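You operate a simulated robot arm through the tools that you are given. There is no shell and no other tool.

You are at the controls of a simulated two-armed robot. One attempt, no reset.

Task
Dose half berry, half plain into the can under the canner's nozzle.
Fine: switch the canner on and leave it on; one dose of each, none spilt; the drink knob ends on plain; no lid; slide, roller knob and other cans stay.

Only the result counts: the job must be done as asked and must still hold three seconds after the hand-in. Knocking over, shifting, dropping, spilling or breaking anything else fails it. A push-on lid holds only when it is set on centred and level and pressed home; a screw cap is set on level and turned clockwise until tight.

Robot
Two 7-joint arms with fingered hands on one trunk that stands fixed in place. Base frame: the origin is at the foot of the trunk, x ahead of it, y to its left, z up. Lengths are in m, angles in rad, forces in N, time in s.
The left shoulder is at [0.07, 0.166, 1.243], the right one opposite. With the tool pointing down near the work surface each hand reaches from about 0.1 to 0.96 m from the base axis, measured 20 degrees to its own side. Payload 4.1 kg a hand.
Tool frame (each hand has its own): the origin (TCP) lies between the finger pads and is the grasp point; the fingertips stand 0.032 m ahead of it; z points along the fingers, y is the line along which they close. The gripper opens to 0.108 m. The gripper's body begins 0.038 m behind the TCP. The gripper is a hand of 4 fingers: y runs from the thumb to the fingers, the wrist lies at [-0.016, -0.108, -0.186] in the tool frame.
Orientation is that of the tool frame in the base frame, as [roll, pitch, yaw] about the fixed x, y, z axes, in that order (R = Rz(yaw) Ry(pitch) Rx(roll)). With the fingers straight down and the wrist toward the robot, the tool's x, y and z point along [0, 1, 0], [1, 0, 0] and [0, 0, -1] of the base frame.

Tools
- The arms move only by the tool move_arm. It takes "left_targets", "right_targets" or both (then of equal length, played together; a hand with none holds still); each is a list of rows, each a list of 6 numbers: the shift along the tool's x, y, z in units of 100 mm (1.0 is 100 mm), then the turn, a rotation vector about the tool's x, y, z in units of 90 degrees (1.0 is 90 degrees). In form: [[dx, dy, dz, wx, wy, wz], ...]. A call has 1 to 20 rows; each row is the pose to reach, as a shift and turn from the pose commanded when the call began, along the tool's axes at that moment. A call with a number of a shift or a turn outside -1 to 1 is refused whole. Rows are played at 5 a second. More than 0.05 m and 0.15 rad between two rows, and nothing of the call is played. Where a pose cannot be reached the arm comes as near as it can. A force on the tool above 40 N (or 10 N above the force at the start of the call, whichever is more), or a blocked arm, ends the call early, and 0.2 s more pass. In this call time passes only in rows, and 0.2 s behind the last. It gives the time, the measured TCP pose, the force on the tool (base axes), the opening and the grip force at its end, in the units of the frame above (readings bear some noise), with the torque about the TCP (base axes, N m) and any sound that the robot's microphone picked up, and new pictures: "pictures" is both (left out), scene, wrist or none (wrist: the cameras of the hands that moved).
- Cameras (640 x 400 px; columns grow to the right, rows downward): "scene" is now at [0.1421, 0.0076, 1.489]; the picture's right is [0.11, -0.99, 0.00], its down [-0.40, -0.04, -0.91] and it looks along [0.91, 0.10, -0.40] (base axes); focal length 309 px, centre (320, 200). "left" rides on the left gripper at [-0.064, -0.093, -0.132] in its tool frame; the picture's right is [-0.80, -0.28, 0.53], its down [0.55, -0.71, 0.45] and it looks along [0.25, 0.65, 0.72] (tool axes); focal length 247 px, centre (320, 200). "right" rides on the right gripper at [0.064, -0.093, -0.132] in its tool frame; the picture's right is [-0.80, 0.28, -0.53], its down [-0.55, -0.71, 0.45] and it looks along [-0.25, 0.65, 0.72] (tool axes); focal length 247 px, centre (320, 200). There is no depth. A picture from a camera that has moved, and an enlarged one, comes with that camera's place and axes in the base frame and with its lens.
- lift_body(by): slides the trunk up (or, below 0, down) by that many m; the arms and the scene camera ride with it, the base frame stays. It gives what a move gives, with no picture.
- move_fingers(index, middle, ring, thumb_bend, hand): sets how far each is bent, from 0 (flat) to 1 (curled in); at 0.3 the hand is open as for a grip, at 0.7 the pads meet at the TCP. One left out holds its place. A second passes; each finger stops where it meets its share of the squeeze, and holds until it gets a number again. It is the only way to open and close the hand. It gives what a move gives, with no picture; readings hold the bend of each and the force on the fingers (four entries, about 0 where the hand has none), thumb and palm.
- pan_tilt(pan, tilt): turns the head with the scene camera to pan (to the left, within 1.501 rad either way) and tilt (down, from -0.506 to 1.204), counted from straight ahead of the robot. It gives what a move gives, and a new picture of the scene camera.
- enlarge(camera, box): a new picture of the part [left, top, right, bottom] of that camera's present view, enlarged. The clock stands still meanwhile.
- finish_job(): hands the job in; it is judged then, once.

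Places have to be worked out from the pictures, the camera data and where the tool is seen. Open the grippers and draw the arms clear of the work before you hand the job in, unless the task says otherwise.

The tools are called after "Emit:" as name(argument=value, ...) on one line, values as JSON. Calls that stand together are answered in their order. move_arm: Moves the arms, as the interface text tells. Its arguments: {"type":"object","properties":{"left_targets":{"type":"array","items":{"type":"array","items":{"type":"number"}}},"right_targets":{"type":"array","items":{"type":"array","items":{"type":"number"}}},"pictures":{"type":"string","enum":["both","scene","wrist","none"]}},"required":[]} The other tools are called the same way: lift_body (by) slides the trunk up or down; move_fingers (index, middle, ring, thumb_bend, hand) moves the fingers one by one; pan_tilt (pan, tilt) turns the head that bears the scene camera; enlarge (camera, box) takes an enlarged picture of a part of a camera's view; finish_job () hands the job in.

At the start:

```text
t: 0.0
left_tcp_pos: [0.489, 0.2654, 1.3111]
left_tool_rot: [-3.141, 0.0, 1.572]
left_wrist_force: [0.8, -0.7, 0.3]
left_ft_torque: [0.01, 0.01, -0.04]
left_gripper_width: 0.1078
left_grip_force: 0.1
left_shape: jaw
left_bend: [0.3, 0.3, 0.3, 0.3]
left_finger forces: [0.0, 0.1, 0.0, 0.1, 0.0, 0.1]
right_tcp_pos: [0.5665, -0.1998, 1.2999]
right_tool_rot: [3.142, -0.001, 1.571]
right_wrist_force: [-0.1, 0.5, -0.5]
right_ft_torque: [0.03, 0.01, -0.03]
right_gripper_width: 0.1076
right_grip_force: 0.1
right_shape: jaw
right_bend: [0.3, 0.3, 0.3, 0.3]
right_finger forces: [0.0, 0.0, 0.0, 0.0, 0.1, 0.0]
trunk travel left (down, up): [-0.75, 0.19]
head pan, tilt: [0.106, 0.417]
```

scene: 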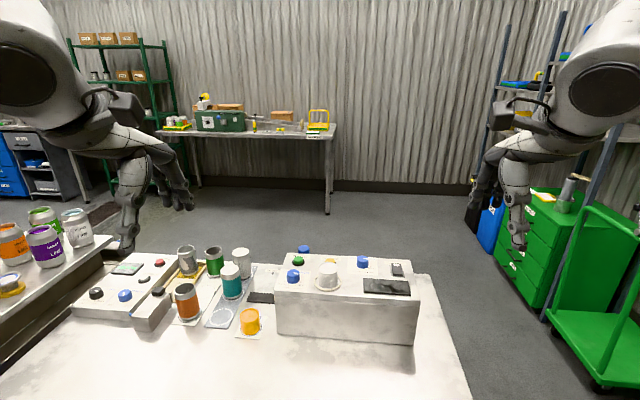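
right: 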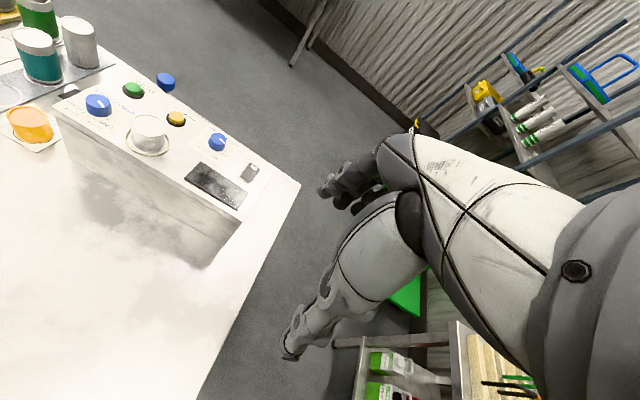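
left: 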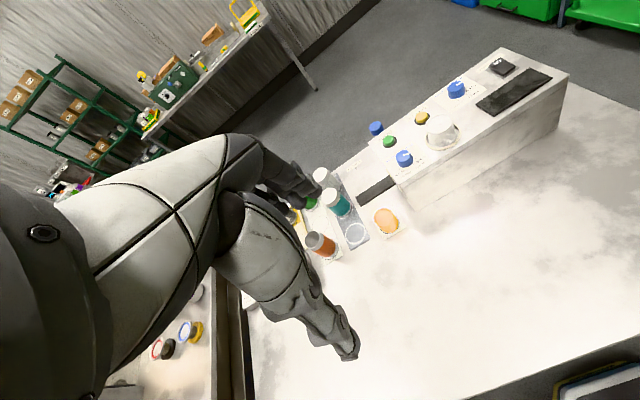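

I'll look closer at the machine and its panel before moving anything.

Emit:
enlarge(camera="scene", box=[260, 230, 430, 350])

Emit:
enlarge(camera="scene", box=[70, 230, 280, 350])

Emit:
enlarge(camera="right", box=[40, 60, 300, 230])

Emit:
enlarge(camera="left", box=[280, 40, 580, 260])

```text
3.33 times, centred on (345, 290) of scene
camera zoom: at [0.1421, 0.0076, 1.489], right [0.11, -0.99, 0.0], down [-0.4, -0.04, -0.91], along [0.91, 0.1, -0.4], focal length 1029 px, centre (237, -100)
```

zoom: 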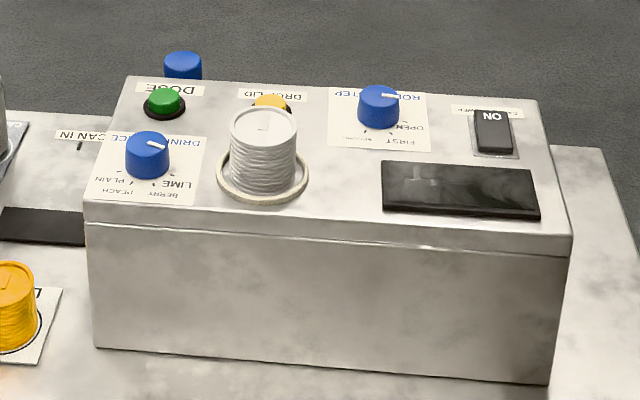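

```text
3.05 times, centred on (175, 290) of scene
camera zoom: at [0.1421, 0.0076, 1.489], right [0.11, -0.99, 0.0], down [-0.4, -0.04, -0.91], along [0.91, 0.1, -0.4], focal length 940 px, centre (762, -74)
```

zoom: 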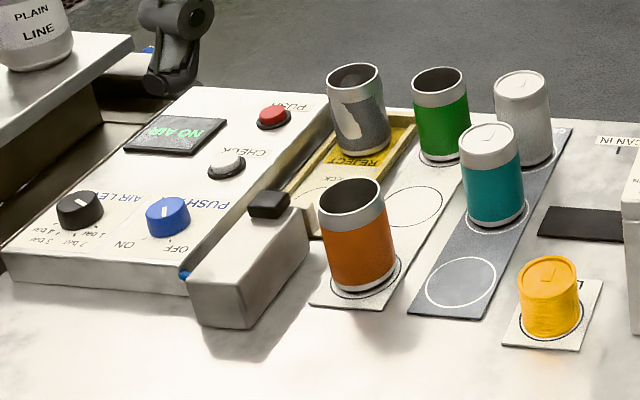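

```text
2.35 times, centred on (170, 145) of right
camera zoom: at [0.4744, -0.1355, 1.4314], right [0.28, -0.8, 0.53], down [-0.71, -0.55, -0.45], along [0.65, -0.25, -0.72], focal length 581 px, centre (673, 329)
```

zoom: 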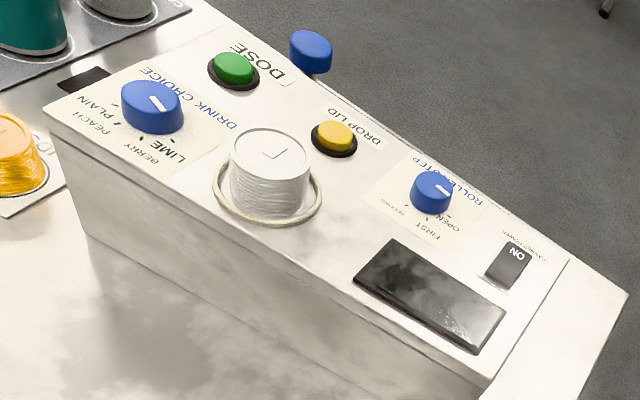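

```text
1.82 times, centred on (430, 150) of left
camera zoom: at [0.3976, 0.2007, 1.4426], right [-0.28, -0.8, -0.53], down [-0.71, 0.55, -0.45], along [0.65, 0.25, -0.72], focal length 449 px, centre (120, 291)
```

zoom: 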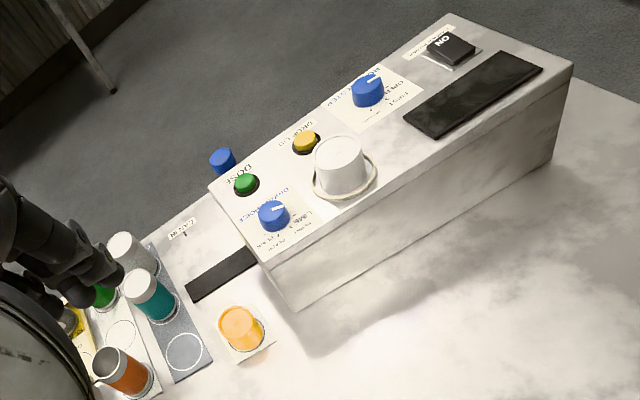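

Canner faces away from me, screen dark (off). I zoom in tightly on the drink dial, roller dial and rocker to read the pointers.

Emit:
enlarge(camera="scene", box=[280, 250, 330, 290])

Emit:
enlarge(camera="right", box=[70, 70, 150, 130])

Emit:
enlarge(camera="right", box=[190, 120, 280, 220])

Emit:
enlarge(camera="left", box=[370, 120, 450, 180])

```text
10.00 times, centred on (305, 270) of scene
camera zoom: at [0.1421, 0.0076, 1.489], right [0.11, -0.99, 0.0], down [-0.4, -0.04, -0.91], along [0.91, 0.1, -0.4], focal length 3086 px, centre (470, -500)
```

zoom: 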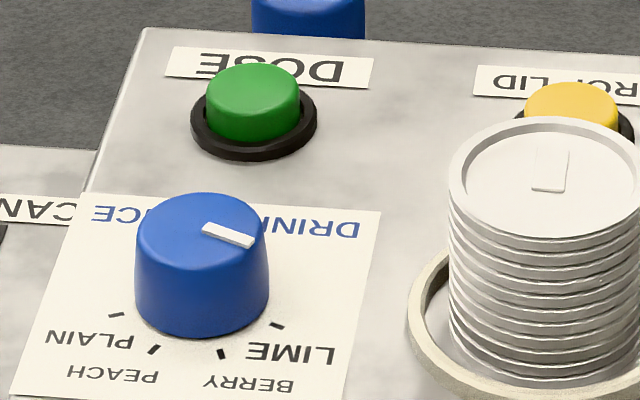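

```text
6.67 times, centred on (110, 100) of right
camera zoom: at [0.4744, -0.1355, 1.4314], right [0.28, -0.8, 0.53], down [-0.71, -0.55, -0.45], along [0.65, -0.25, -0.72], focal length 1646 px, centre (1720, 867)
```

zoom: 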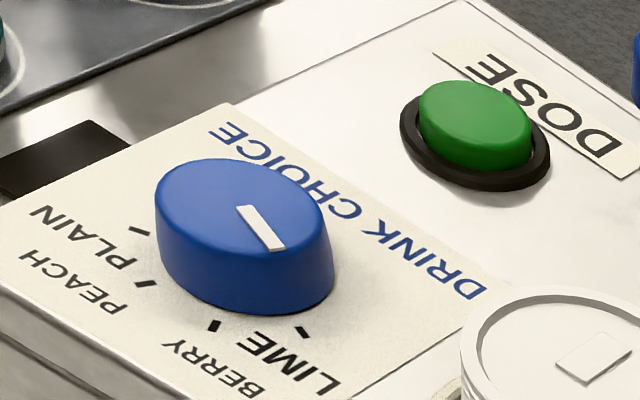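

```text
4.00 times, centred on (235, 170) of right
camera zoom: at [0.4744, -0.1355, 1.4314], right [0.28, -0.8, 0.53], down [-0.71, -0.55, -0.45], along [0.65, -0.25, -0.72], focal length 988 px, centre (660, 320)
```

zoom: 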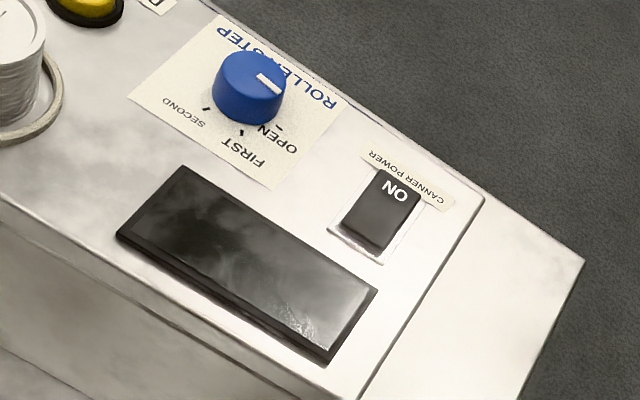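

```text
6.67 times, centred on (410, 150) of left
camera zoom: at [0.3976, 0.2007, 1.4426], right [-0.28, -0.8, -0.53], down [-0.71, 0.55, -0.45], along [0.65, 0.25, -0.72], focal length 1646 px, centre (-280, 533)
```

zoom: 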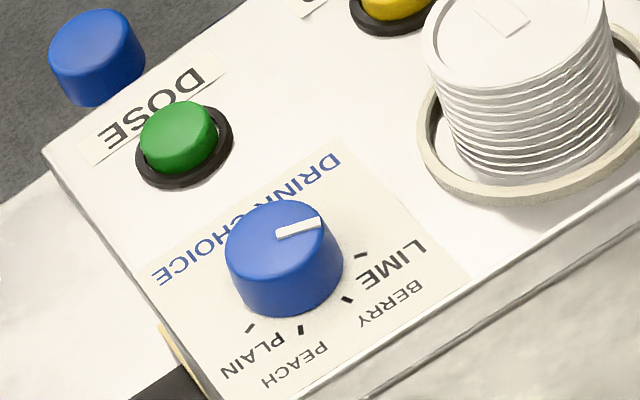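

Drink knob is at LIME, centre about (0.755, 0.140), panel z≈0.995; each step is about 45° clockwise from above. Now I zoom on rocker/roller/screen from the scene camera and shape the right hand for pointing.

Emit:
enlarge(camera="scene", box=[350, 245, 420, 300])

Emit:
move_fingers(hand="right", index=0.0, middle=1.0, ring=1.0, thumb_bend=1.0)

Emit:
enlarge(camera="right", box=[0, 0, 640, 400])

Emit:
enlarge(camera="scene", box=[440, 100, 600, 270])

```text
7.27 times, centred on (385, 272) of scene
camera zoom: at [0.1421, 0.0076, 1.489], right [0.11, -0.99, 0.0], down [-0.4, -0.04, -0.91], along [0.91, 0.1, -0.4], focal length 2244 px, centre (-153, -327)
```

zoom: 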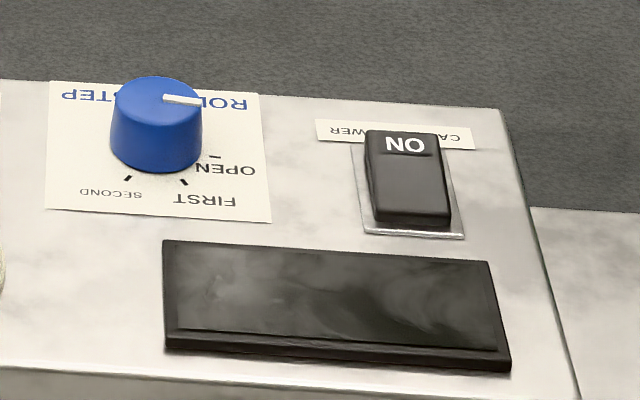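

```text
t: 1.0
left_tcp_pos: [0.4902, 0.2636, 1.3107]
left_tool_rot: [-3.141, 0.0, 1.571]
left_wrist_force: [-0.7, -0.8, 1.1]
left_ft_torque: [-0.01, -0.01, 0.01]
left_gripper_width: 0.1076
left_grip_force: 0.0
left_shape: jaw
left_bend: [0.3, 0.3, 0.3, 0.3]
left_finger forces: [0.0, 0.0, 0.0, 0.0, 0.0, 0.0]
right_tcp_pos: [0.5668, -0.2009, 1.2996]
right_tool_rot: [-3.141, 0.0, 1.57]
right_wrist_force: [0.0, -0.1, -0.1]
right_ft_torque: [0.02, 0.0, -0.03]
right_gripper_width: 0.05
right_grip_force: 0.1
right_shape: fingers
right_bend: [0.0, 1.0, 1.0, 1.0]
right_finger forces: [0.0, 0.0, 0.1, 0.1, 0.0, 0.0]
trunk travel left (down, up): [-0.75, 0.19]
head pan, tilt: [0.106, 0.417]
```

```text
1.00 times, centred on (320, 200) of right (not enlarged: the box is as wide or as high as the picture)
camera zoom: at [0.4744, -0.1355, 1.4314], right [0.28, -0.8, 0.53], down [-0.71, -0.55, -0.45], along [0.65, -0.25, -0.72], focal length 247 px, centre (320, 200)
```

zoom: 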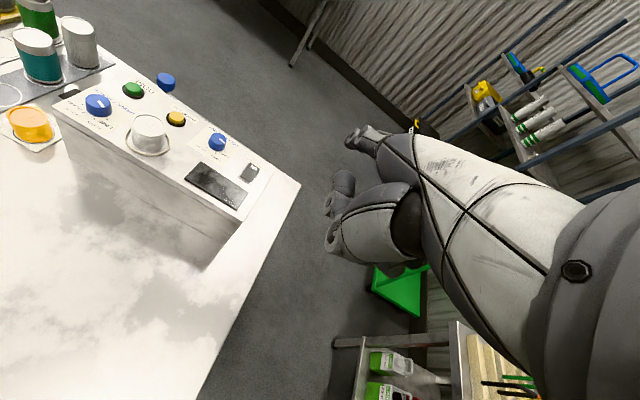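

```text
2.35 times, centred on (520, 185) of scene
camera zoom: at [0.1421, 0.0076, 1.489], right [0.11, -0.99, 0.0], down [-0.4, -0.04, -0.91], along [0.91, 0.1, -0.4], focal length 726 px, centre (-151, 235)
```

zoom: 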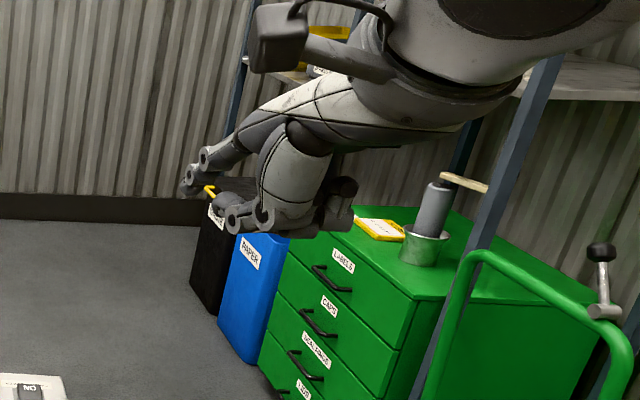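

The flat index points forward rather than down, so it is not ideal. I try the closed pinch (0.7), whose tips are defined at 0.032 m ahead of the TCP.

Emit:
move_fingers(hand="right", index=0.7, middle=0.7, ring=0.7, thumb_bend=0.7)

Emit:
enlarge(camera="right", box=[240, 100, 480, 300])

Emit:
enlarge(camera="scene", box=[440, 100, 600, 270])

```text
t: 2.0
left_tcp_pos: [0.4891, 0.2638, 1.3116]
left_tool_rot: [3.141, 0.0, 1.571]
left_wrist_force: [0.3, -0.5, 0.3]
left_ft_torque: [0.0, -0.03, 0.0]
left_gripper_width: 0.1076
left_grip_force: 0.0
left_shape: jaw
left_bend: [0.3, 0.3, 0.3, 0.3]
left_finger forces: [0.0, 0.0, 0.1, 0.0, 0.0, 0.0]
right_tcp_pos: [0.5661, -0.2005, 1.2997]
right_tool_rot: [3.141, -0.001, 1.572]
right_wrist_force: [-0.5, 0.4, 0.2]
right_ft_torque: [0.01, 0.0, -0.01]
right_gripper_width: 0.0029
right_grip_force: 0.1
right_shape: fingers
right_bend: [0.7, 0.7, 0.7, 0.7]
right_finger forces: [0.1, 0.0, 0.0, 0.1, 0.0, 0.0]
trunk travel left (down, up): [-0.75, 0.19]
head pan, tilt: [0.106, 0.417]
```

```text
2.00 times, centred on (360, 200) of right
camera zoom: at [0.4744, -0.1355, 1.4314], right [0.28, -0.8, 0.53], down [-0.71, -0.55, -0.45], along [0.65, -0.25, -0.72], focal length 494 px, centre (240, 200)
```

zoom: 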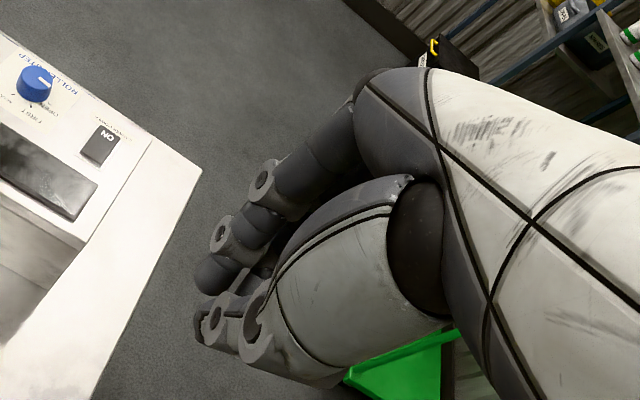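

```text
2.35 times, centred on (520, 185) of scene
camera zoom: at [0.1421, 0.0076, 1.489], right [0.11, -0.99, 0.0], down [-0.4, -0.04, -0.91], along [0.91, 0.1, -0.4], focal length 726 px, centre (-151, 235)
```

zoom: 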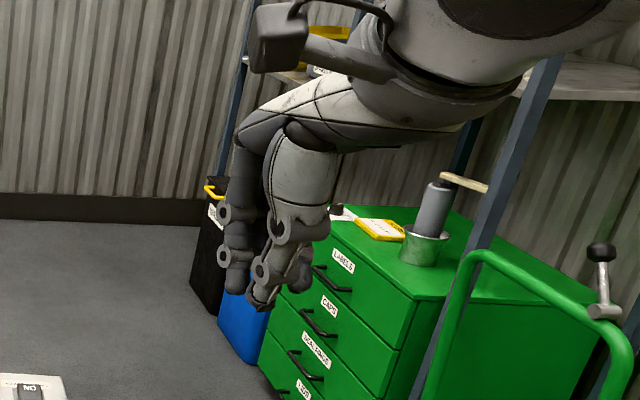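

The tips sit at TCP+0.032 as expected. I move the right hand in stages towards a spot above the rocker, whose ON end I judge at about (0.824, -0.119, 1.01).

Emit:
move_arm(right_targets=[[0.15, 0.35, 0, 0, 0, 0], [0.3, 0.7, 0, 0, 0, 0], [0.4, 1.0, 0.2, 0, 0, 0]], pictures="none")

Emit:
move_arm(right_targets=[[0.15, 0.35, 0.1, 0, 0, 0], [0.3, 0.7, 0.3, 0, 0, 0], [0.4, 0.9, 0.5, 0, 0, 0]], pictures="both")

Emit:
enlarge(camera="right", box=[180, 100, 400, 280])

```text
t: 2.8
left_tcp_pos: [0.4905, 0.2641, 1.3109]
left_tool_rot: [-3.14, 0.0, 1.57]
left_wrist_force: [1.0, 0.3, -0.1]
left_ft_torque: [0.01, 0.02, 0.01]
left_gripper_width: 0.1076
left_grip_force: 0.1
left_shape: jaw
left_bend: [0.3, 0.3, 0.3, 0.3]
left_finger forces: [0.0, 0.1, 0.1, 0.1, 0.1, 0.0]
right_tcp_pos: [0.6667, -0.162, 1.2797]
right_tool_rot: [-3.14, 0.0, 1.569]
right_wrist_force: [0.2, 0.0, -0.1]
right_ft_torque: [0.01, -0.02, 0.0]
right_gripper_width: 0.003
right_grip_force: 0.1
right_shape: fingers
right_bend: [0.7, 0.7, 0.7, 0.7]
right_finger forces: [0.0, 0.0, 0.0, 0.0, 0.0, 0.0]
trunk travel left (down, up): [-0.75, 0.19]
head pan, tilt: [0.106, 0.417]
```

```text
t: 3.6
left_tcp_pos: [0.4905, 0.2645, 1.3111]
left_tool_rot: [3.141, 0.0, 1.57]
left_wrist_force: [-0.1, 0.3, -1.1]
left_ft_torque: [0.0, 0.0, 0.03]
left_gripper_width: 0.1076
left_grip_force: 0.1
left_shape: jaw
left_bend: [0.3, 0.3, 0.3, 0.3]
left_finger forces: [0.0, 0.0, 0.1, 0.0, 0.1, 0.0]
right_tcp_pos: [0.7552, -0.1238, 1.2306]
right_tool_rot: [-3.141, 0.002, 1.571]
right_wrist_force: [0.4, -0.3, -0.5]
right_ft_torque: [-0.01, 0.01, -0.04]
right_gripper_width: 0.0031
right_grip_force: 0.1
right_shape: fingers
right_bend: [0.7, 0.7, 0.7, 0.7]
right_finger forces: [0.1, 0.0, 0.0, 0.0, 0.0, 0.0]
trunk travel left (down, up): [-0.75, 0.19]
head pan, tilt: [0.106, 0.417]
camera scene: at [0.1422, 0.0076, 1.4891], right [0.11, -0.99, 0.0], down [-0.4, -0.04, -0.91], along [0.91, 0.1, -0.4], focal length 309 px, centre (320, 200)
camera right: at [0.6627, -0.0589, 1.3622], right [0.28, -0.8, 0.53], down [-0.71, -0.55, -0.45], along [0.65, -0.25, -0.72], focal length 247 px, centre (320, 200)
```

scene: 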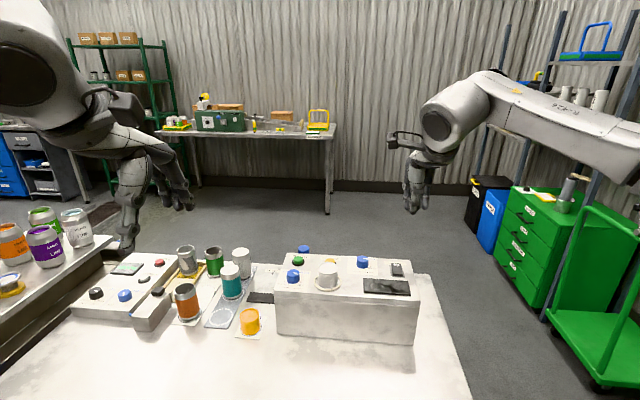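
right: 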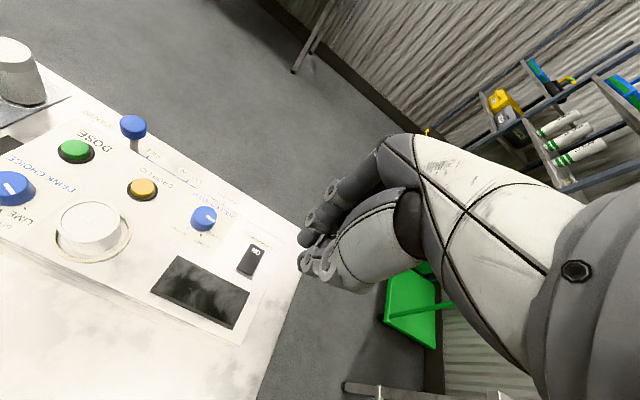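

```text
2.22 times, centred on (290, 190) of right
camera zoom: at [0.6627, -0.0589, 1.3622], right [0.28, -0.8, 0.53], down [-0.71, -0.55, -0.45], along [0.65, -0.25, -0.72], focal length 549 px, centre (387, 222)
```

zoom: 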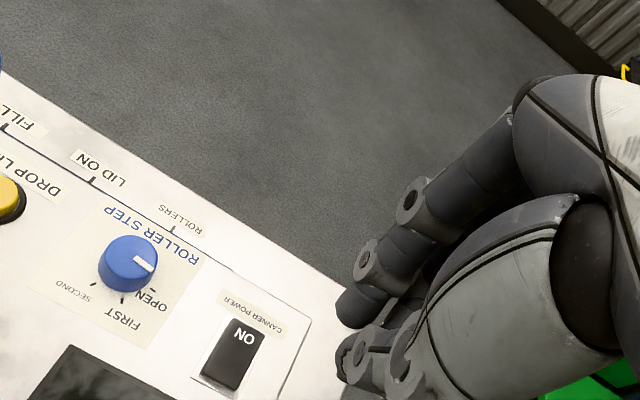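

The slide marks (FILL / LID ON / ROLLERS) are visible along the back. I continue towards a point above the ON end of the rocker, stopping about 10 cm high for a closer look.

Emit:
move_arm(right_targets=[[0.0, 0.3, 0.3, 0, 0, 0], [0.05, 0.6, 0.6, 0, 0, 0], [0.05, 0.71, 0.9, 0, 0, 0]], pictures="both")

Emit:
enlarge(camera="right", box=[220, 160, 380, 280])

Emit:
enlarge(camera="scene", box=[350, 200, 450, 300])

```text
t: 4.4
left_tcp_pos: [0.4894, 0.2634, 1.311]
left_tool_rot: [-3.141, -0.001, 1.571]
left_wrist_force: [-0.2, -1.1, -0.8]
left_ft_torque: [0.01, -0.03, 0.0]
left_gripper_width: 0.1078
left_grip_force: 0.0
left_shape: jaw
left_bend: [0.3, 0.3, 0.3, 0.3]
left_finger forces: [0.0, 0.0, 0.1, 0.0, 0.0, 0.1]
right_tcp_pos: [0.8255, -0.1178, 1.1375]
right_tool_rot: [-3.141, -0.002, 1.57]
right_wrist_force: [-0.9, -0.2, 0.5]
right_ft_torque: [-0.03, 0.01, -0.01]
right_gripper_width: 0.0029
right_grip_force: 0.1
right_shape: fingers
right_bend: [0.7, 0.7, 0.7, 0.7]
right_finger forces: [0.0, 0.0, 0.0, 0.0, 0.0, 0.0]
trunk travel left (down, up): [-0.75, 0.19]
head pan, tilt: [0.106, 0.417]
camera scene: at [0.1421, 0.0071, 1.4891], right [0.11, -0.99, 0.0], down [-0.4, -0.04, -0.91], along [0.91, 0.1, -0.4], focal length 309 px, centre (320, 200)
camera right: at [0.7333, -0.0526, 1.2707], right [0.28, -0.8, 0.53], down [-0.71, -0.55, -0.45], along [0.65, -0.25, -0.72], focal length 247 px, centre (320, 200)
```

scene: 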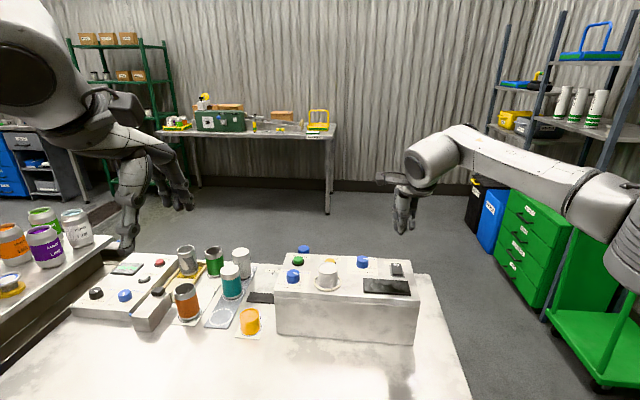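
right: 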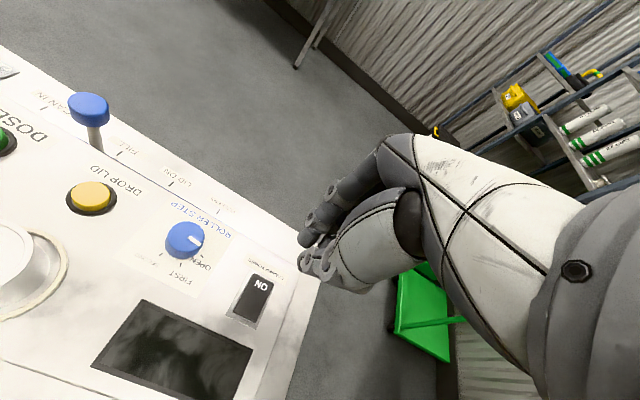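

```text
3.33 times, centred on (300, 220) of right
camera zoom: at [0.7333, -0.0526, 1.2707], right [0.28, -0.8, 0.53], down [-0.71, -0.55, -0.45], along [0.65, -0.25, -0.72], focal length 823 px, centre (387, 133)
```

zoom: 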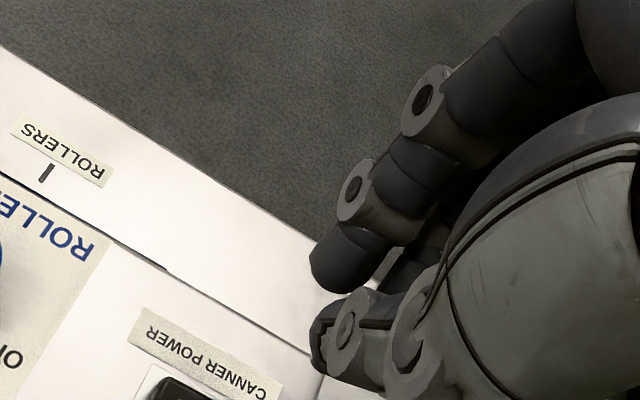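

```text
4.00 times, centred on (400, 250) of scene
camera zoom: at [0.1421, 0.0071, 1.4891], right [0.11, -0.99, 0.0], down [-0.4, -0.04, -0.91], along [0.91, 0.1, -0.4], focal length 1234 px, centre (0, 0)
```

zoom: 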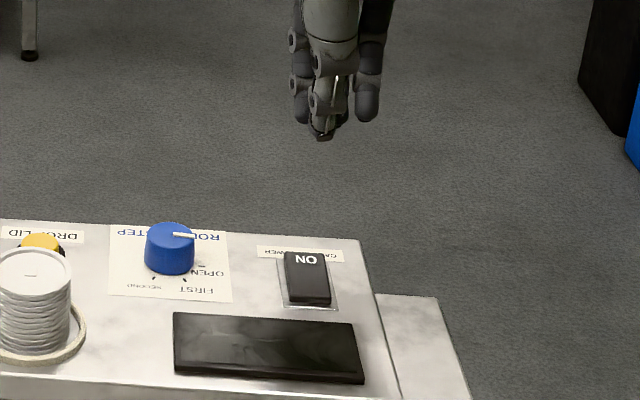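

I zoom on the rocker from the right wrist camera to fix its place and tilt.

Emit:
enlarge(camera="right", box=[210, 240, 310, 340])

Emit:
enlarge(camera="scene", box=[380, 250, 420, 285])

Emit:
enlarge(camera="right", box=[40, 80, 240, 220])

```text
4.00 times, centred on (260, 290) of right
camera zoom: at [0.7333, -0.0526, 1.2707], right [0.28, -0.8, 0.53], down [-0.71, -0.55, -0.45], along [0.65, -0.25, -0.72], focal length 988 px, centre (560, -160)
```

zoom: 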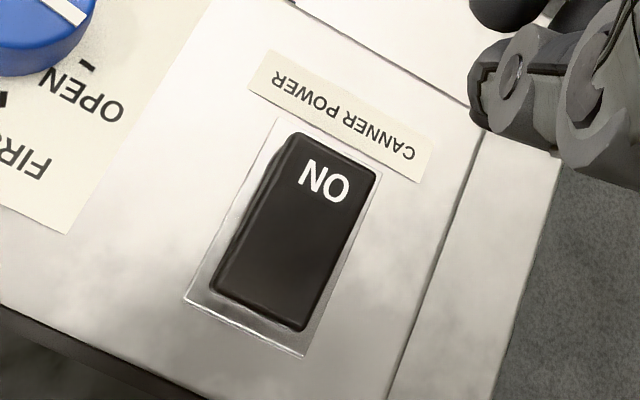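

```text
11.43 times, centred on (400, 268) of scene
camera zoom: at [0.1421, 0.0071, 1.4891], right [0.11, -0.99, 0.0], down [-0.4, -0.04, -0.91], along [0.91, 0.1, -0.4], focal length 3527 px, centre (-594, -571)
```

zoom: 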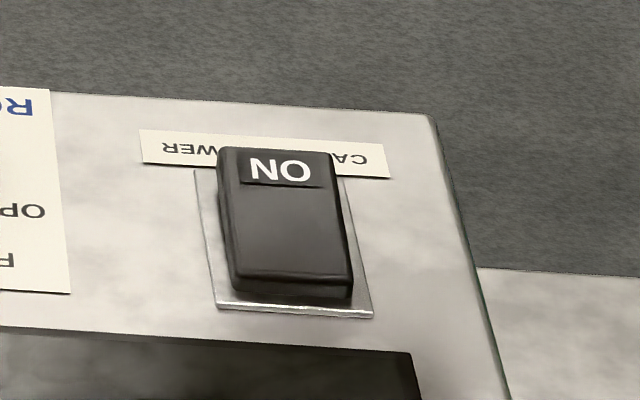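

```text
2.86 times, centred on (140, 150) of right
camera zoom: at [0.7333, -0.0526, 1.2707], right [0.28, -0.8, 0.53], down [-0.71, -0.55, -0.45], along [0.65, -0.25, -0.72], focal length 706 px, centre (834, 343)
```

zoom: 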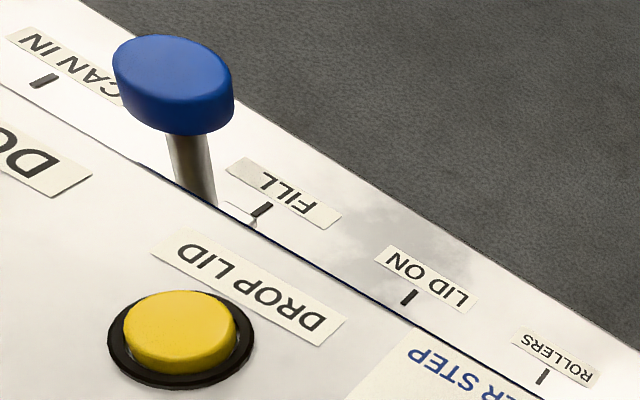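

The ON end is raised (off), bezel spans x≈0.785–0.836 at y≈-0.118, so the tips are right above the ON end. I lower to just above, then press in small steps.

Emit:
move_arm(right_targets=[[0.0, 0.0, 0.3, 0, 0, 0], [0.0, 0.0, 0.6, 0, 0, 0], [0.0, 0.0, 0.8, 0, 0, 0]], pictures="both")

Emit:
enlarge(camera="scene", box=[360, 220, 430, 290])

```text
t: 5.2
left_tcp_pos: [0.4895, 0.2643, 1.3112]
left_tool_rot: [-3.141, 0.0, 1.57]
left_wrist_force: [-0.4, 0.4, 0.2]
left_ft_torque: [0.01, 0.03, 0.0]
left_gripper_width: 0.1074
left_grip_force: 0.0
left_shape: jaw
left_bend: [0.3, 0.3, 0.3, 0.3]
left_finger forces: [0.0, 0.1, 0.0, 0.0, 0.0, 0.1]
right_tcp_pos: [0.8286, -0.1143, 1.0603]
right_tool_rot: [3.141, -0.001, 1.57]
right_wrist_force: [-0.1, -0.6, -0.9]
right_ft_torque: [0.02, -0.01, 0.01]
right_gripper_width: 0.003
right_grip_force: 0.1
right_shape: fingers
right_bend: [0.7, 0.7, 0.7, 0.7]
right_finger forces: [0.0, 0.1, 0.0, 0.0, 0.0, 0.0]
trunk travel left (down, up): [-0.75, 0.19]
head pan, tilt: [0.106, 0.417]
camera scene: at [0.1423, 0.0077, 1.4891], right [0.11, -0.99, 0.0], down [-0.4, -0.04, -0.91], along [0.91, 0.1, -0.4], focal length 309 px, centre (320, 200)
camera right: at [0.7357, -0.0501, 1.1923], right [0.28, -0.8, 0.53], down [-0.71, -0.55, -0.45], along [0.65, -0.25, -0.72], focal length 247 px, centre (320, 200)
```

scene: 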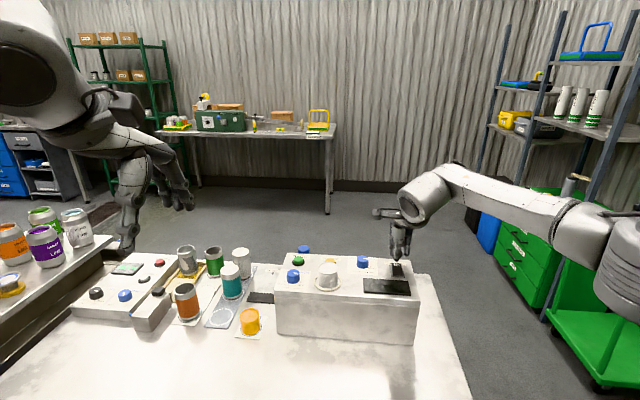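
right: 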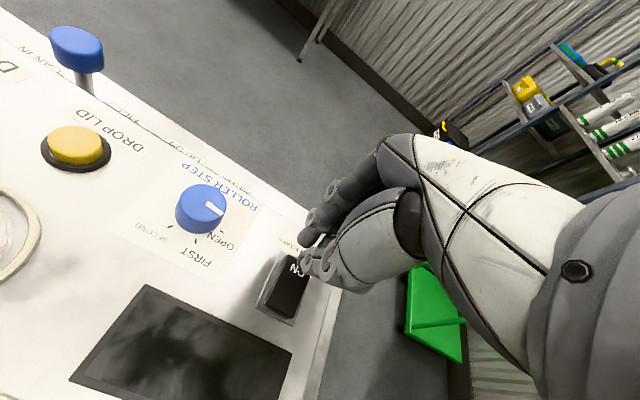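

```text
5.71 times, centred on (395, 255) of scene
camera zoom: at [0.1423, 0.0077, 1.4891], right [0.11, -0.99, 0.0], down [-0.4, -0.04, -0.91], along [0.91, 0.1, -0.4], focal length 1764 px, centre (-109, -114)
```

zoom: 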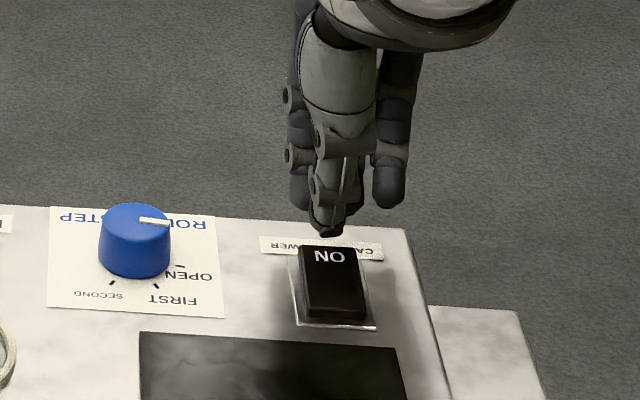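

The thumb tip is just above the ON end; I press down in small steps with the force guard.

Emit:
move_arm(right_targets=[[0.0, 0.0, 0.06, 0, 0, 0], [0.0, 0.0, 0.12, 0, 0, 0], [0.0, 0.0, 0.17, 0, 0, 0], [0.0, 0.0, 0.21, 0, 0, 0]], pictures="both")

Emit:
enlarge(camera="scene", box=[360, 220, 430, 300])

```text
t: 6.2
left_tcp_pos: [0.4862, 0.2646, 1.3137]
left_tool_rot: [3.14, -0.002, 1.571]
left_wrist_force: [0.0, 0.3, -0.3]
left_ft_torque: [0.0, -0.04, -0.05]
left_gripper_width: 0.1076
left_grip_force: 0.1
left_shape: jaw
left_bend: [0.3, 0.3, 0.3, 0.3]
left_finger forces: [0.0, 0.0, 0.1, 0.0, 0.0, 0.0]
right_tcp_pos: [0.8251, -0.115, 1.0429]
right_tool_rot: [3.135, -0.005, 1.57]
right_wrist_force: [-1.2, -4.1, 18.3]
right_ft_torque: [-0.06, 0.2, 0.05]
right_gripper_width: 0.0005
right_grip_force: 9.0
right_shape: fingers
right_bend: [0.7, 0.7, 0.7, 0.71]
right_finger forces: [0.0, 0.1, 0.0, 0.1, 18.6, 0.0]
trunk travel left (down, up): [-0.75, 0.19]
head pan, tilt: [0.106, 0.417]
camera scene: at [0.1382, 0.0071, 1.4898], right [0.11, -0.99, 0.0], down [-0.4, -0.04, -0.92], along [0.91, 0.1, -0.4], focal length 309 px, centre (320, 200)
camera right: at [0.7326, -0.0508, 1.1752], right [0.28, -0.8, 0.53], down [-0.7, -0.55, -0.45], along [0.65, -0.25, -0.72], focal length 247 px, centre (320, 200)
```

scene: 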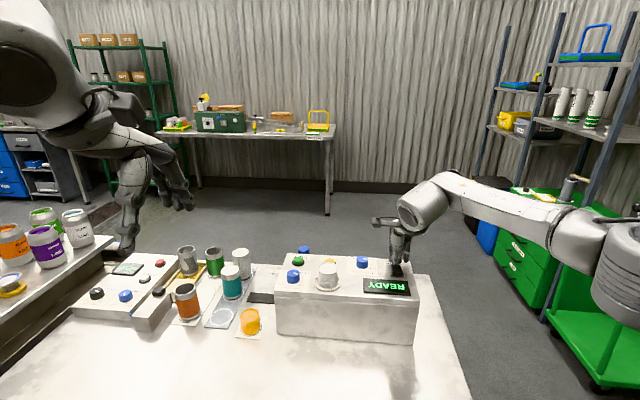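
right: 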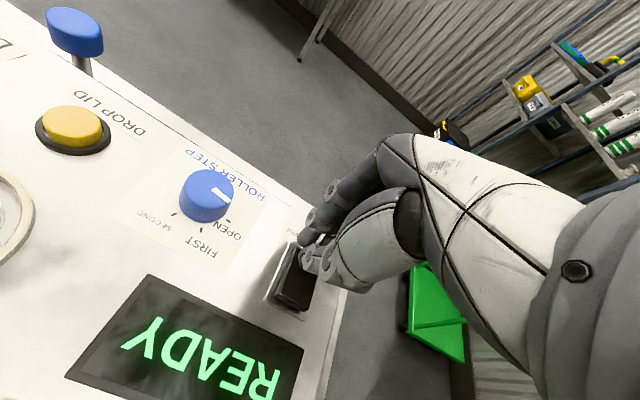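

```text
5.00 times, centred on (395, 260) of scene
camera zoom: at [0.1382, 0.0071, 1.4898], right [0.11, -0.99, 0.0], down [-0.4, -0.04, -0.92], along [0.91, 0.1, -0.4], focal length 1543 px, centre (-55, -100)
```

zoom: 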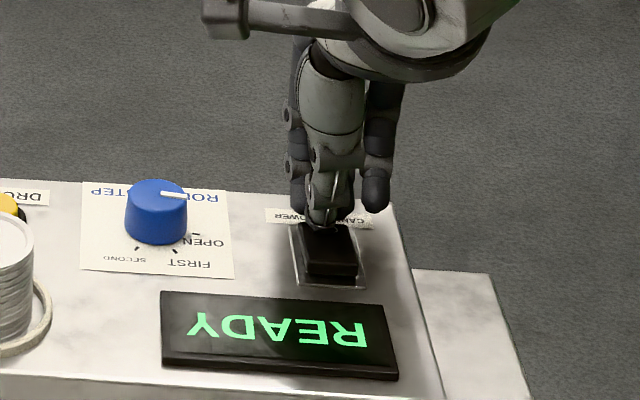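

The display shows READY: the canner is on. I raise the right hand straight up and draw it back, clear of the work.

Emit:
move_arm(right_targets=[[0.0, 0.0, -0.3, 0, 0, 0], [0.0, 0.0, -0.65, 0, 0, 0], [0.0, 0.0, -1.0, 0, 0, 0]], pictures="none")

Emit:
move_arm(right_targets=[[0.0, 0.0, -0.4, 0, 0, 0], [-0.3, -0.3, -0.6, 0, 0, 0], [-0.6, -0.6, -0.8, 0, 0, 0], [-1.0, -0.8, -0.9, 0, 0, 0]], pictures="none")

Emit:
move_arm(right_targets=[[-0.2, -0.35, 0, 0, 0, 0], [-0.4, -0.7, 0, 0, 0, 0], [-0.6, -1.0, 0, 0, 0, 0]], pictures="scene")

Emit:
move_fingers(hand="left", index=0.5, middle=0.5, ring=0.5, thumb_bend=0.5)

```text
t: 7.0
left_tcp_pos: [0.4903, 0.2646, 1.3109]
left_tool_rot: [3.141, 0.0, 1.574]
left_wrist_force: [0.3, 0.5, 0.1]
left_ft_torque: [0.01, 0.01, 0.02]
left_gripper_width: 0.1077
left_grip_force: 0.0
left_shape: jaw
left_bend: [0.3, 0.3, 0.3, 0.3]
left_finger forces: [0.0, 0.0, 0.1, 0.0, 0.0, 0.1]
right_tcp_pos: [0.8278, -0.1115, 1.1369]
right_tool_rot: [-3.14, -0.001, 1.572]
right_wrist_force: [-0.4, -0.7, 0.1]
right_ft_torque: [-0.01, -0.03, 0.0]
right_gripper_width: 0.0029
right_grip_force: 0.0
right_shape: fingers
right_bend: [0.7, 0.7, 0.7, 0.7]
right_finger forces: [0.0, 0.0, 0.0, 0.0, 0.0, 0.0]
trunk travel left (down, up): [-0.75, 0.19]
head pan, tilt: [0.106, 0.417]
```

```text
t: 8.0
left_tcp_pos: [0.4882, 0.2629, 1.3116]
left_tool_rot: [3.141, -0.001, 1.573]
left_wrist_force: [-1.2, 0.7, 1.6]
left_ft_torque: [0.06, 0.01, 0.01]
left_gripper_width: 0.1075
left_grip_force: 0.0
left_shape: jaw
left_bend: [0.3, 0.3, 0.3, 0.3]
left_finger forces: [0.0, 0.0, 0.0, 0.0, 0.0, 0.0]
right_tcp_pos: [0.7494, -0.2168, 1.2297]
right_tool_rot: [-3.141, -0.001, 1.572]
right_wrist_force: [-0.8, 0.4, 0.0]
right_ft_torque: [0.0, -0.03, 0.03]
right_gripper_width: 0.0029
right_grip_force: 0.0
right_shape: fingers
right_bend: [0.7, 0.7, 0.7, 0.7]
right_finger forces: [0.1, 0.0, 0.0, 0.0, 0.0, 0.0]
trunk travel left (down, up): [-0.75, 0.19]
head pan, tilt: [0.106, 0.417]
```

```text
t: 8.8
left_tcp_pos: [0.4896, 0.2641, 1.3113]
left_tool_rot: [3.141, -0.001, 1.572]
left_wrist_force: [-0.1, -0.8, 0.0]
left_ft_torque: [0.04, 0.01, 0.02]
left_gripper_width: 0.1071
left_grip_force: 0.0
left_shape: jaw
left_bend: [0.3, 0.3, 0.3, 0.3]
left_finger forces: [0.0, 0.0, 0.0, 0.0, 0.0, 0.1]
right_tcp_pos: [0.6479, -0.274, 1.2288]
right_tool_rot: [-3.14, -0.003, 1.57]
right_wrist_force: [0.1, -0.4, 0.1]
right_ft_torque: [-0.01, 0.0, 0.01]
right_gripper_width: 0.0029
right_grip_force: 0.0
right_shape: fingers
right_bend: [0.7, 0.7, 0.7, 0.7]
right_finger forces: [0.0, 0.0, 0.0, 0.0, 0.0, 0.1]
trunk travel left (down, up): [-0.75, 0.19]
head pan, tilt: [0.106, 0.417]
camera scene: at [0.1413, 0.0071, 1.4891], right [0.11, -0.99, 0.0], down [-0.4, -0.04, -0.91], along [0.91, 0.1, -0.4], focal length 309 px, centre (320, 200)
```

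scene: 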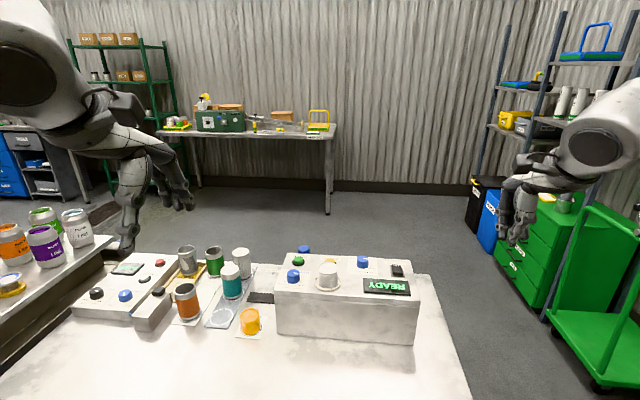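

```text
t: 9.8
left_tcp_pos: [0.4902, 0.2645, 1.3108]
left_tool_rot: [-3.14, -0.001, 1.571]
left_wrist_force: [-0.5, 0.8, -0.1]
left_ft_torque: [0.02, -0.01, 0.02]
left_gripper_width: 0.0562
left_grip_force: 0.2
left_shape: fingers
left_bend: [0.5, 0.5, 0.5, 0.5]
left_finger forces: [0.0, 0.0, 0.0, 0.0, 0.0, 0.1]
right_tcp_pos: [0.6485, -0.2738, 1.2299]
right_tool_rot: [3.141, -0.001, 1.57]
right_wrist_force: [0.4, -0.3, -0.6]
right_ft_torque: [-0.01, 0.0, 0.0]
right_gripper_width: 0.0031
right_grip_force: 0.0
right_shape: fingers
right_bend: [0.7, 0.7, 0.7, 0.7]
right_finger forces: [0.0, 0.1, 0.0, 0.0, 0.1, 0.0]
trunk travel left (down, up): [-0.75, 0.19]
head pan, tilt: [0.106, 0.417]
```

Left hand is at 0.056 m opening, good for the 0.036 m knob. I bring it in stages above the drink knob.

Emit:
move_arm(left_targets=[[-0.2, 0.35, 0, 0, 0, 0], [-0.4, 0.7, 0, 0, 0, 0], [-0.6, 1.0, 0, 0, 0, 0]], pictures="none")

Emit:
move_arm(left_targets=[[-0.2, 0.35, 0.2, 0, 0, 0], [-0.4, 0.7, 0.4, 0, 0, 0], [-0.6, 1.0, 0.7, 0, 0, 0]], pictures="none")

Emit:
move_arm(left_targets=[[0, 0.2, 0.0, 0, 0, -0.09], [0, 0.4, 0.1, 0, 0, -0.18], [-0.02, 0.65, 0.2, 0, 0, -0.27], [-0.02, 0.65, 0.3, 0, 0, -0.36], [-0.02, 0.65, 0.4, 0, 0, -0.45], [-0.02, 0.65, 0.5, 0, 0, -0.5]], pictures="both")

```text
t: 10.6
left_tcp_pos: [0.5907, 0.2022, 1.3081]
left_tool_rot: [-3.141, -0.001, 1.574]
left_wrist_force: [0.9, 0.0, -0.3]
left_ft_torque: [0.02, -0.01, -0.02]
left_gripper_width: 0.0559
left_grip_force: 0.1
left_shape: fingers
left_bend: [0.5, 0.5, 0.5, 0.5]
left_finger forces: [0.1, 0.1, 0.0, 0.1, 0.0, 0.0]
right_tcp_pos: [0.6496, -0.274, 1.2285]
right_tool_rot: [-3.14, -0.001, 1.57]
right_wrist_force: [0.6, -0.4, 0.5]
right_ft_torque: [0.0, 0.03, -0.01]
right_gripper_width: 0.0029
right_grip_force: 0.1
right_shape: fingers
right_bend: [0.7, 0.7, 0.7, 0.7]
right_finger forces: [0.0, 0.1, 0.0, 0.0, 0.1, 0.1]
trunk travel left (down, up): [-0.75, 0.19]
head pan, tilt: [0.106, 0.417]
```

```text
t: 11.4
left_tcp_pos: [0.6887, 0.1436, 1.2405]
left_tool_rot: [-3.141, 0.0, 1.572]
left_wrist_force: [0.4, 0.5, -0.4]
left_ft_torque: [0.0, 0.02, 0.01]
left_gripper_width: 0.0559
left_grip_force: 0.0
left_shape: fingers
left_bend: [0.5, 0.5, 0.5, 0.5]
left_finger forces: [0.1, 0.1, 0.0, 0.0, 0.1, 0.1]
right_tcp_pos: [0.6479, -0.2747, 1.2291]
right_tool_rot: [-3.139, -0.003, 1.571]
right_wrist_force: [0.6, 0.4, 0.9]
right_ft_torque: [0.0, -0.03, -0.02]
right_gripper_width: 0.0031
right_grip_force: 0.0
right_shape: fingers
right_bend: [0.7, 0.7, 0.7, 0.7]
right_finger forces: [0.0, 0.0, 0.0, 0.1, 0.0, 0.0]
trunk travel left (down, up): [-0.75, 0.19]
head pan, tilt: [0.106, 0.417]
```

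```text
t: 12.8
left_tcp_pos: [0.754, 0.142, 1.191]
left_tool_rot: [3.142, 0.001, 2.361]
left_wrist_force: [0.8, -1.1, 0.0]
left_ft_torque: [0.0, 0.0, -0.06]
left_gripper_width: 0.0558
left_grip_force: 0.0
left_shape: fingers
left_bend: [0.5, 0.5, 0.5, 0.5]
left_finger forces: [0.1, 0.0, 0.0, 0.0, 0.0, 0.1]
right_tcp_pos: [0.6479, -0.2743, 1.2286]
right_tool_rot: [-3.14, -0.002, 1.572]
right_wrist_force: [0.1, -0.1, 0.3]
right_ft_torque: [-0.04, 0.01, -0.02]
right_gripper_width: 0.003
right_grip_force: 0.0
right_shape: fingers
right_bend: [0.7, 0.7, 0.7, 0.7]
right_finger forces: [0.0, 0.0, 0.0, 0.1, 0.0, 0.0]
trunk travel left (down, up): [-0.75, 0.19]
head pan, tilt: [0.106, 0.417]
camera scene: at [0.1428, 0.0073, 1.489], right [0.11, -0.99, 0.0], down [-0.4, -0.04, -0.91], along [0.91, 0.1, -0.41], focal length 309 px, centre (320, 200)
camera left: at [0.7353, 0.0321, 1.322], right [0.37, -0.76, -0.53], down [-0.89, -0.11, -0.45], along [0.28, 0.64, -0.72], focal length 247 px, centre (320, 200)
```

scene: 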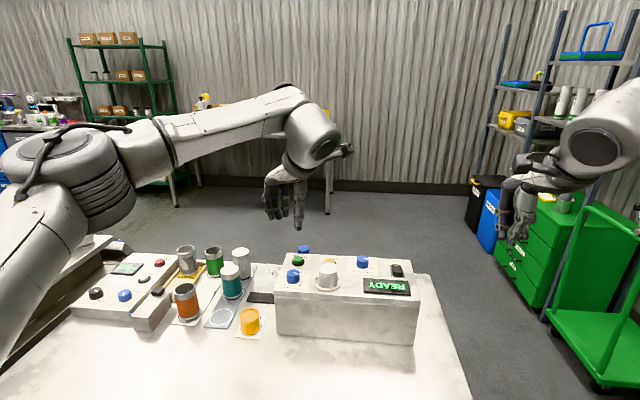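
left: 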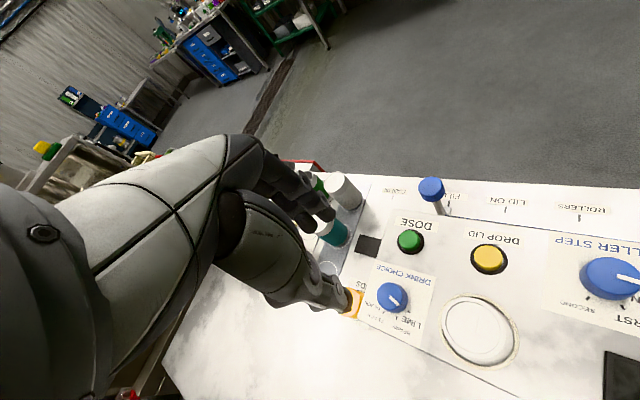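

I zoom the left wrist view on the drink knob to check its centre against the TCP, and on the slide.

Emit:
enlarge(camera="left", box=[330, 250, 450, 350])

Emit:
enlarge(camera="left", box=[380, 160, 540, 280])

Emit:
enlarge(camera="scene", box=[240, 160, 360, 300])

```text
4.00 times, centred on (390, 300) of left
camera zoom: at [0.7353, 0.0321, 1.322], right [0.37, -0.76, -0.53], down [-0.89, -0.11, -0.45], along [0.28, 0.64, -0.72], focal length 988 px, centre (40, -200)
```

zoom: 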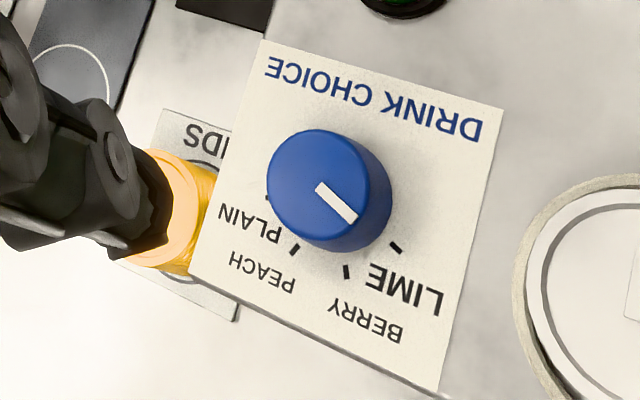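

```text
3.33 times, centred on (460, 220) of left
camera zoom: at [0.7353, 0.0321, 1.322], right [0.37, -0.76, -0.53], down [-0.89, -0.11, -0.45], along [0.28, 0.64, -0.72], focal length 823 px, centre (-147, 133)
```

zoom: 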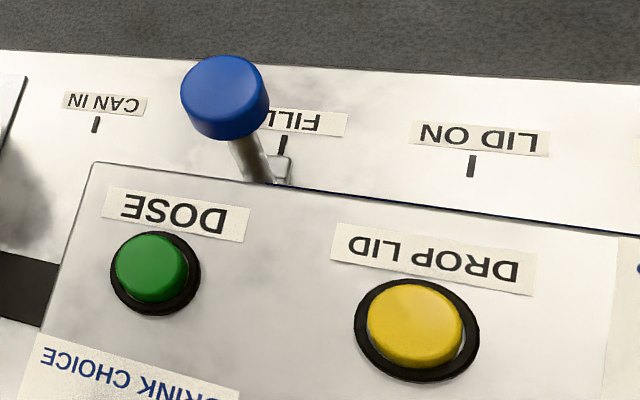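

```text
2.86 times, centred on (300, 230) of scene
camera zoom: at [0.1428, 0.0073, 1.489], right [0.11, -0.99, 0.0], down [-0.4, -0.04, -0.91], along [0.91, 0.1, -0.41], focal length 882 px, centre (377, 114)
```

zoom: 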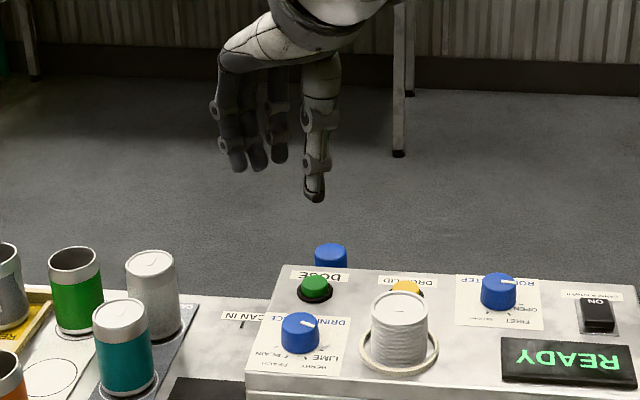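

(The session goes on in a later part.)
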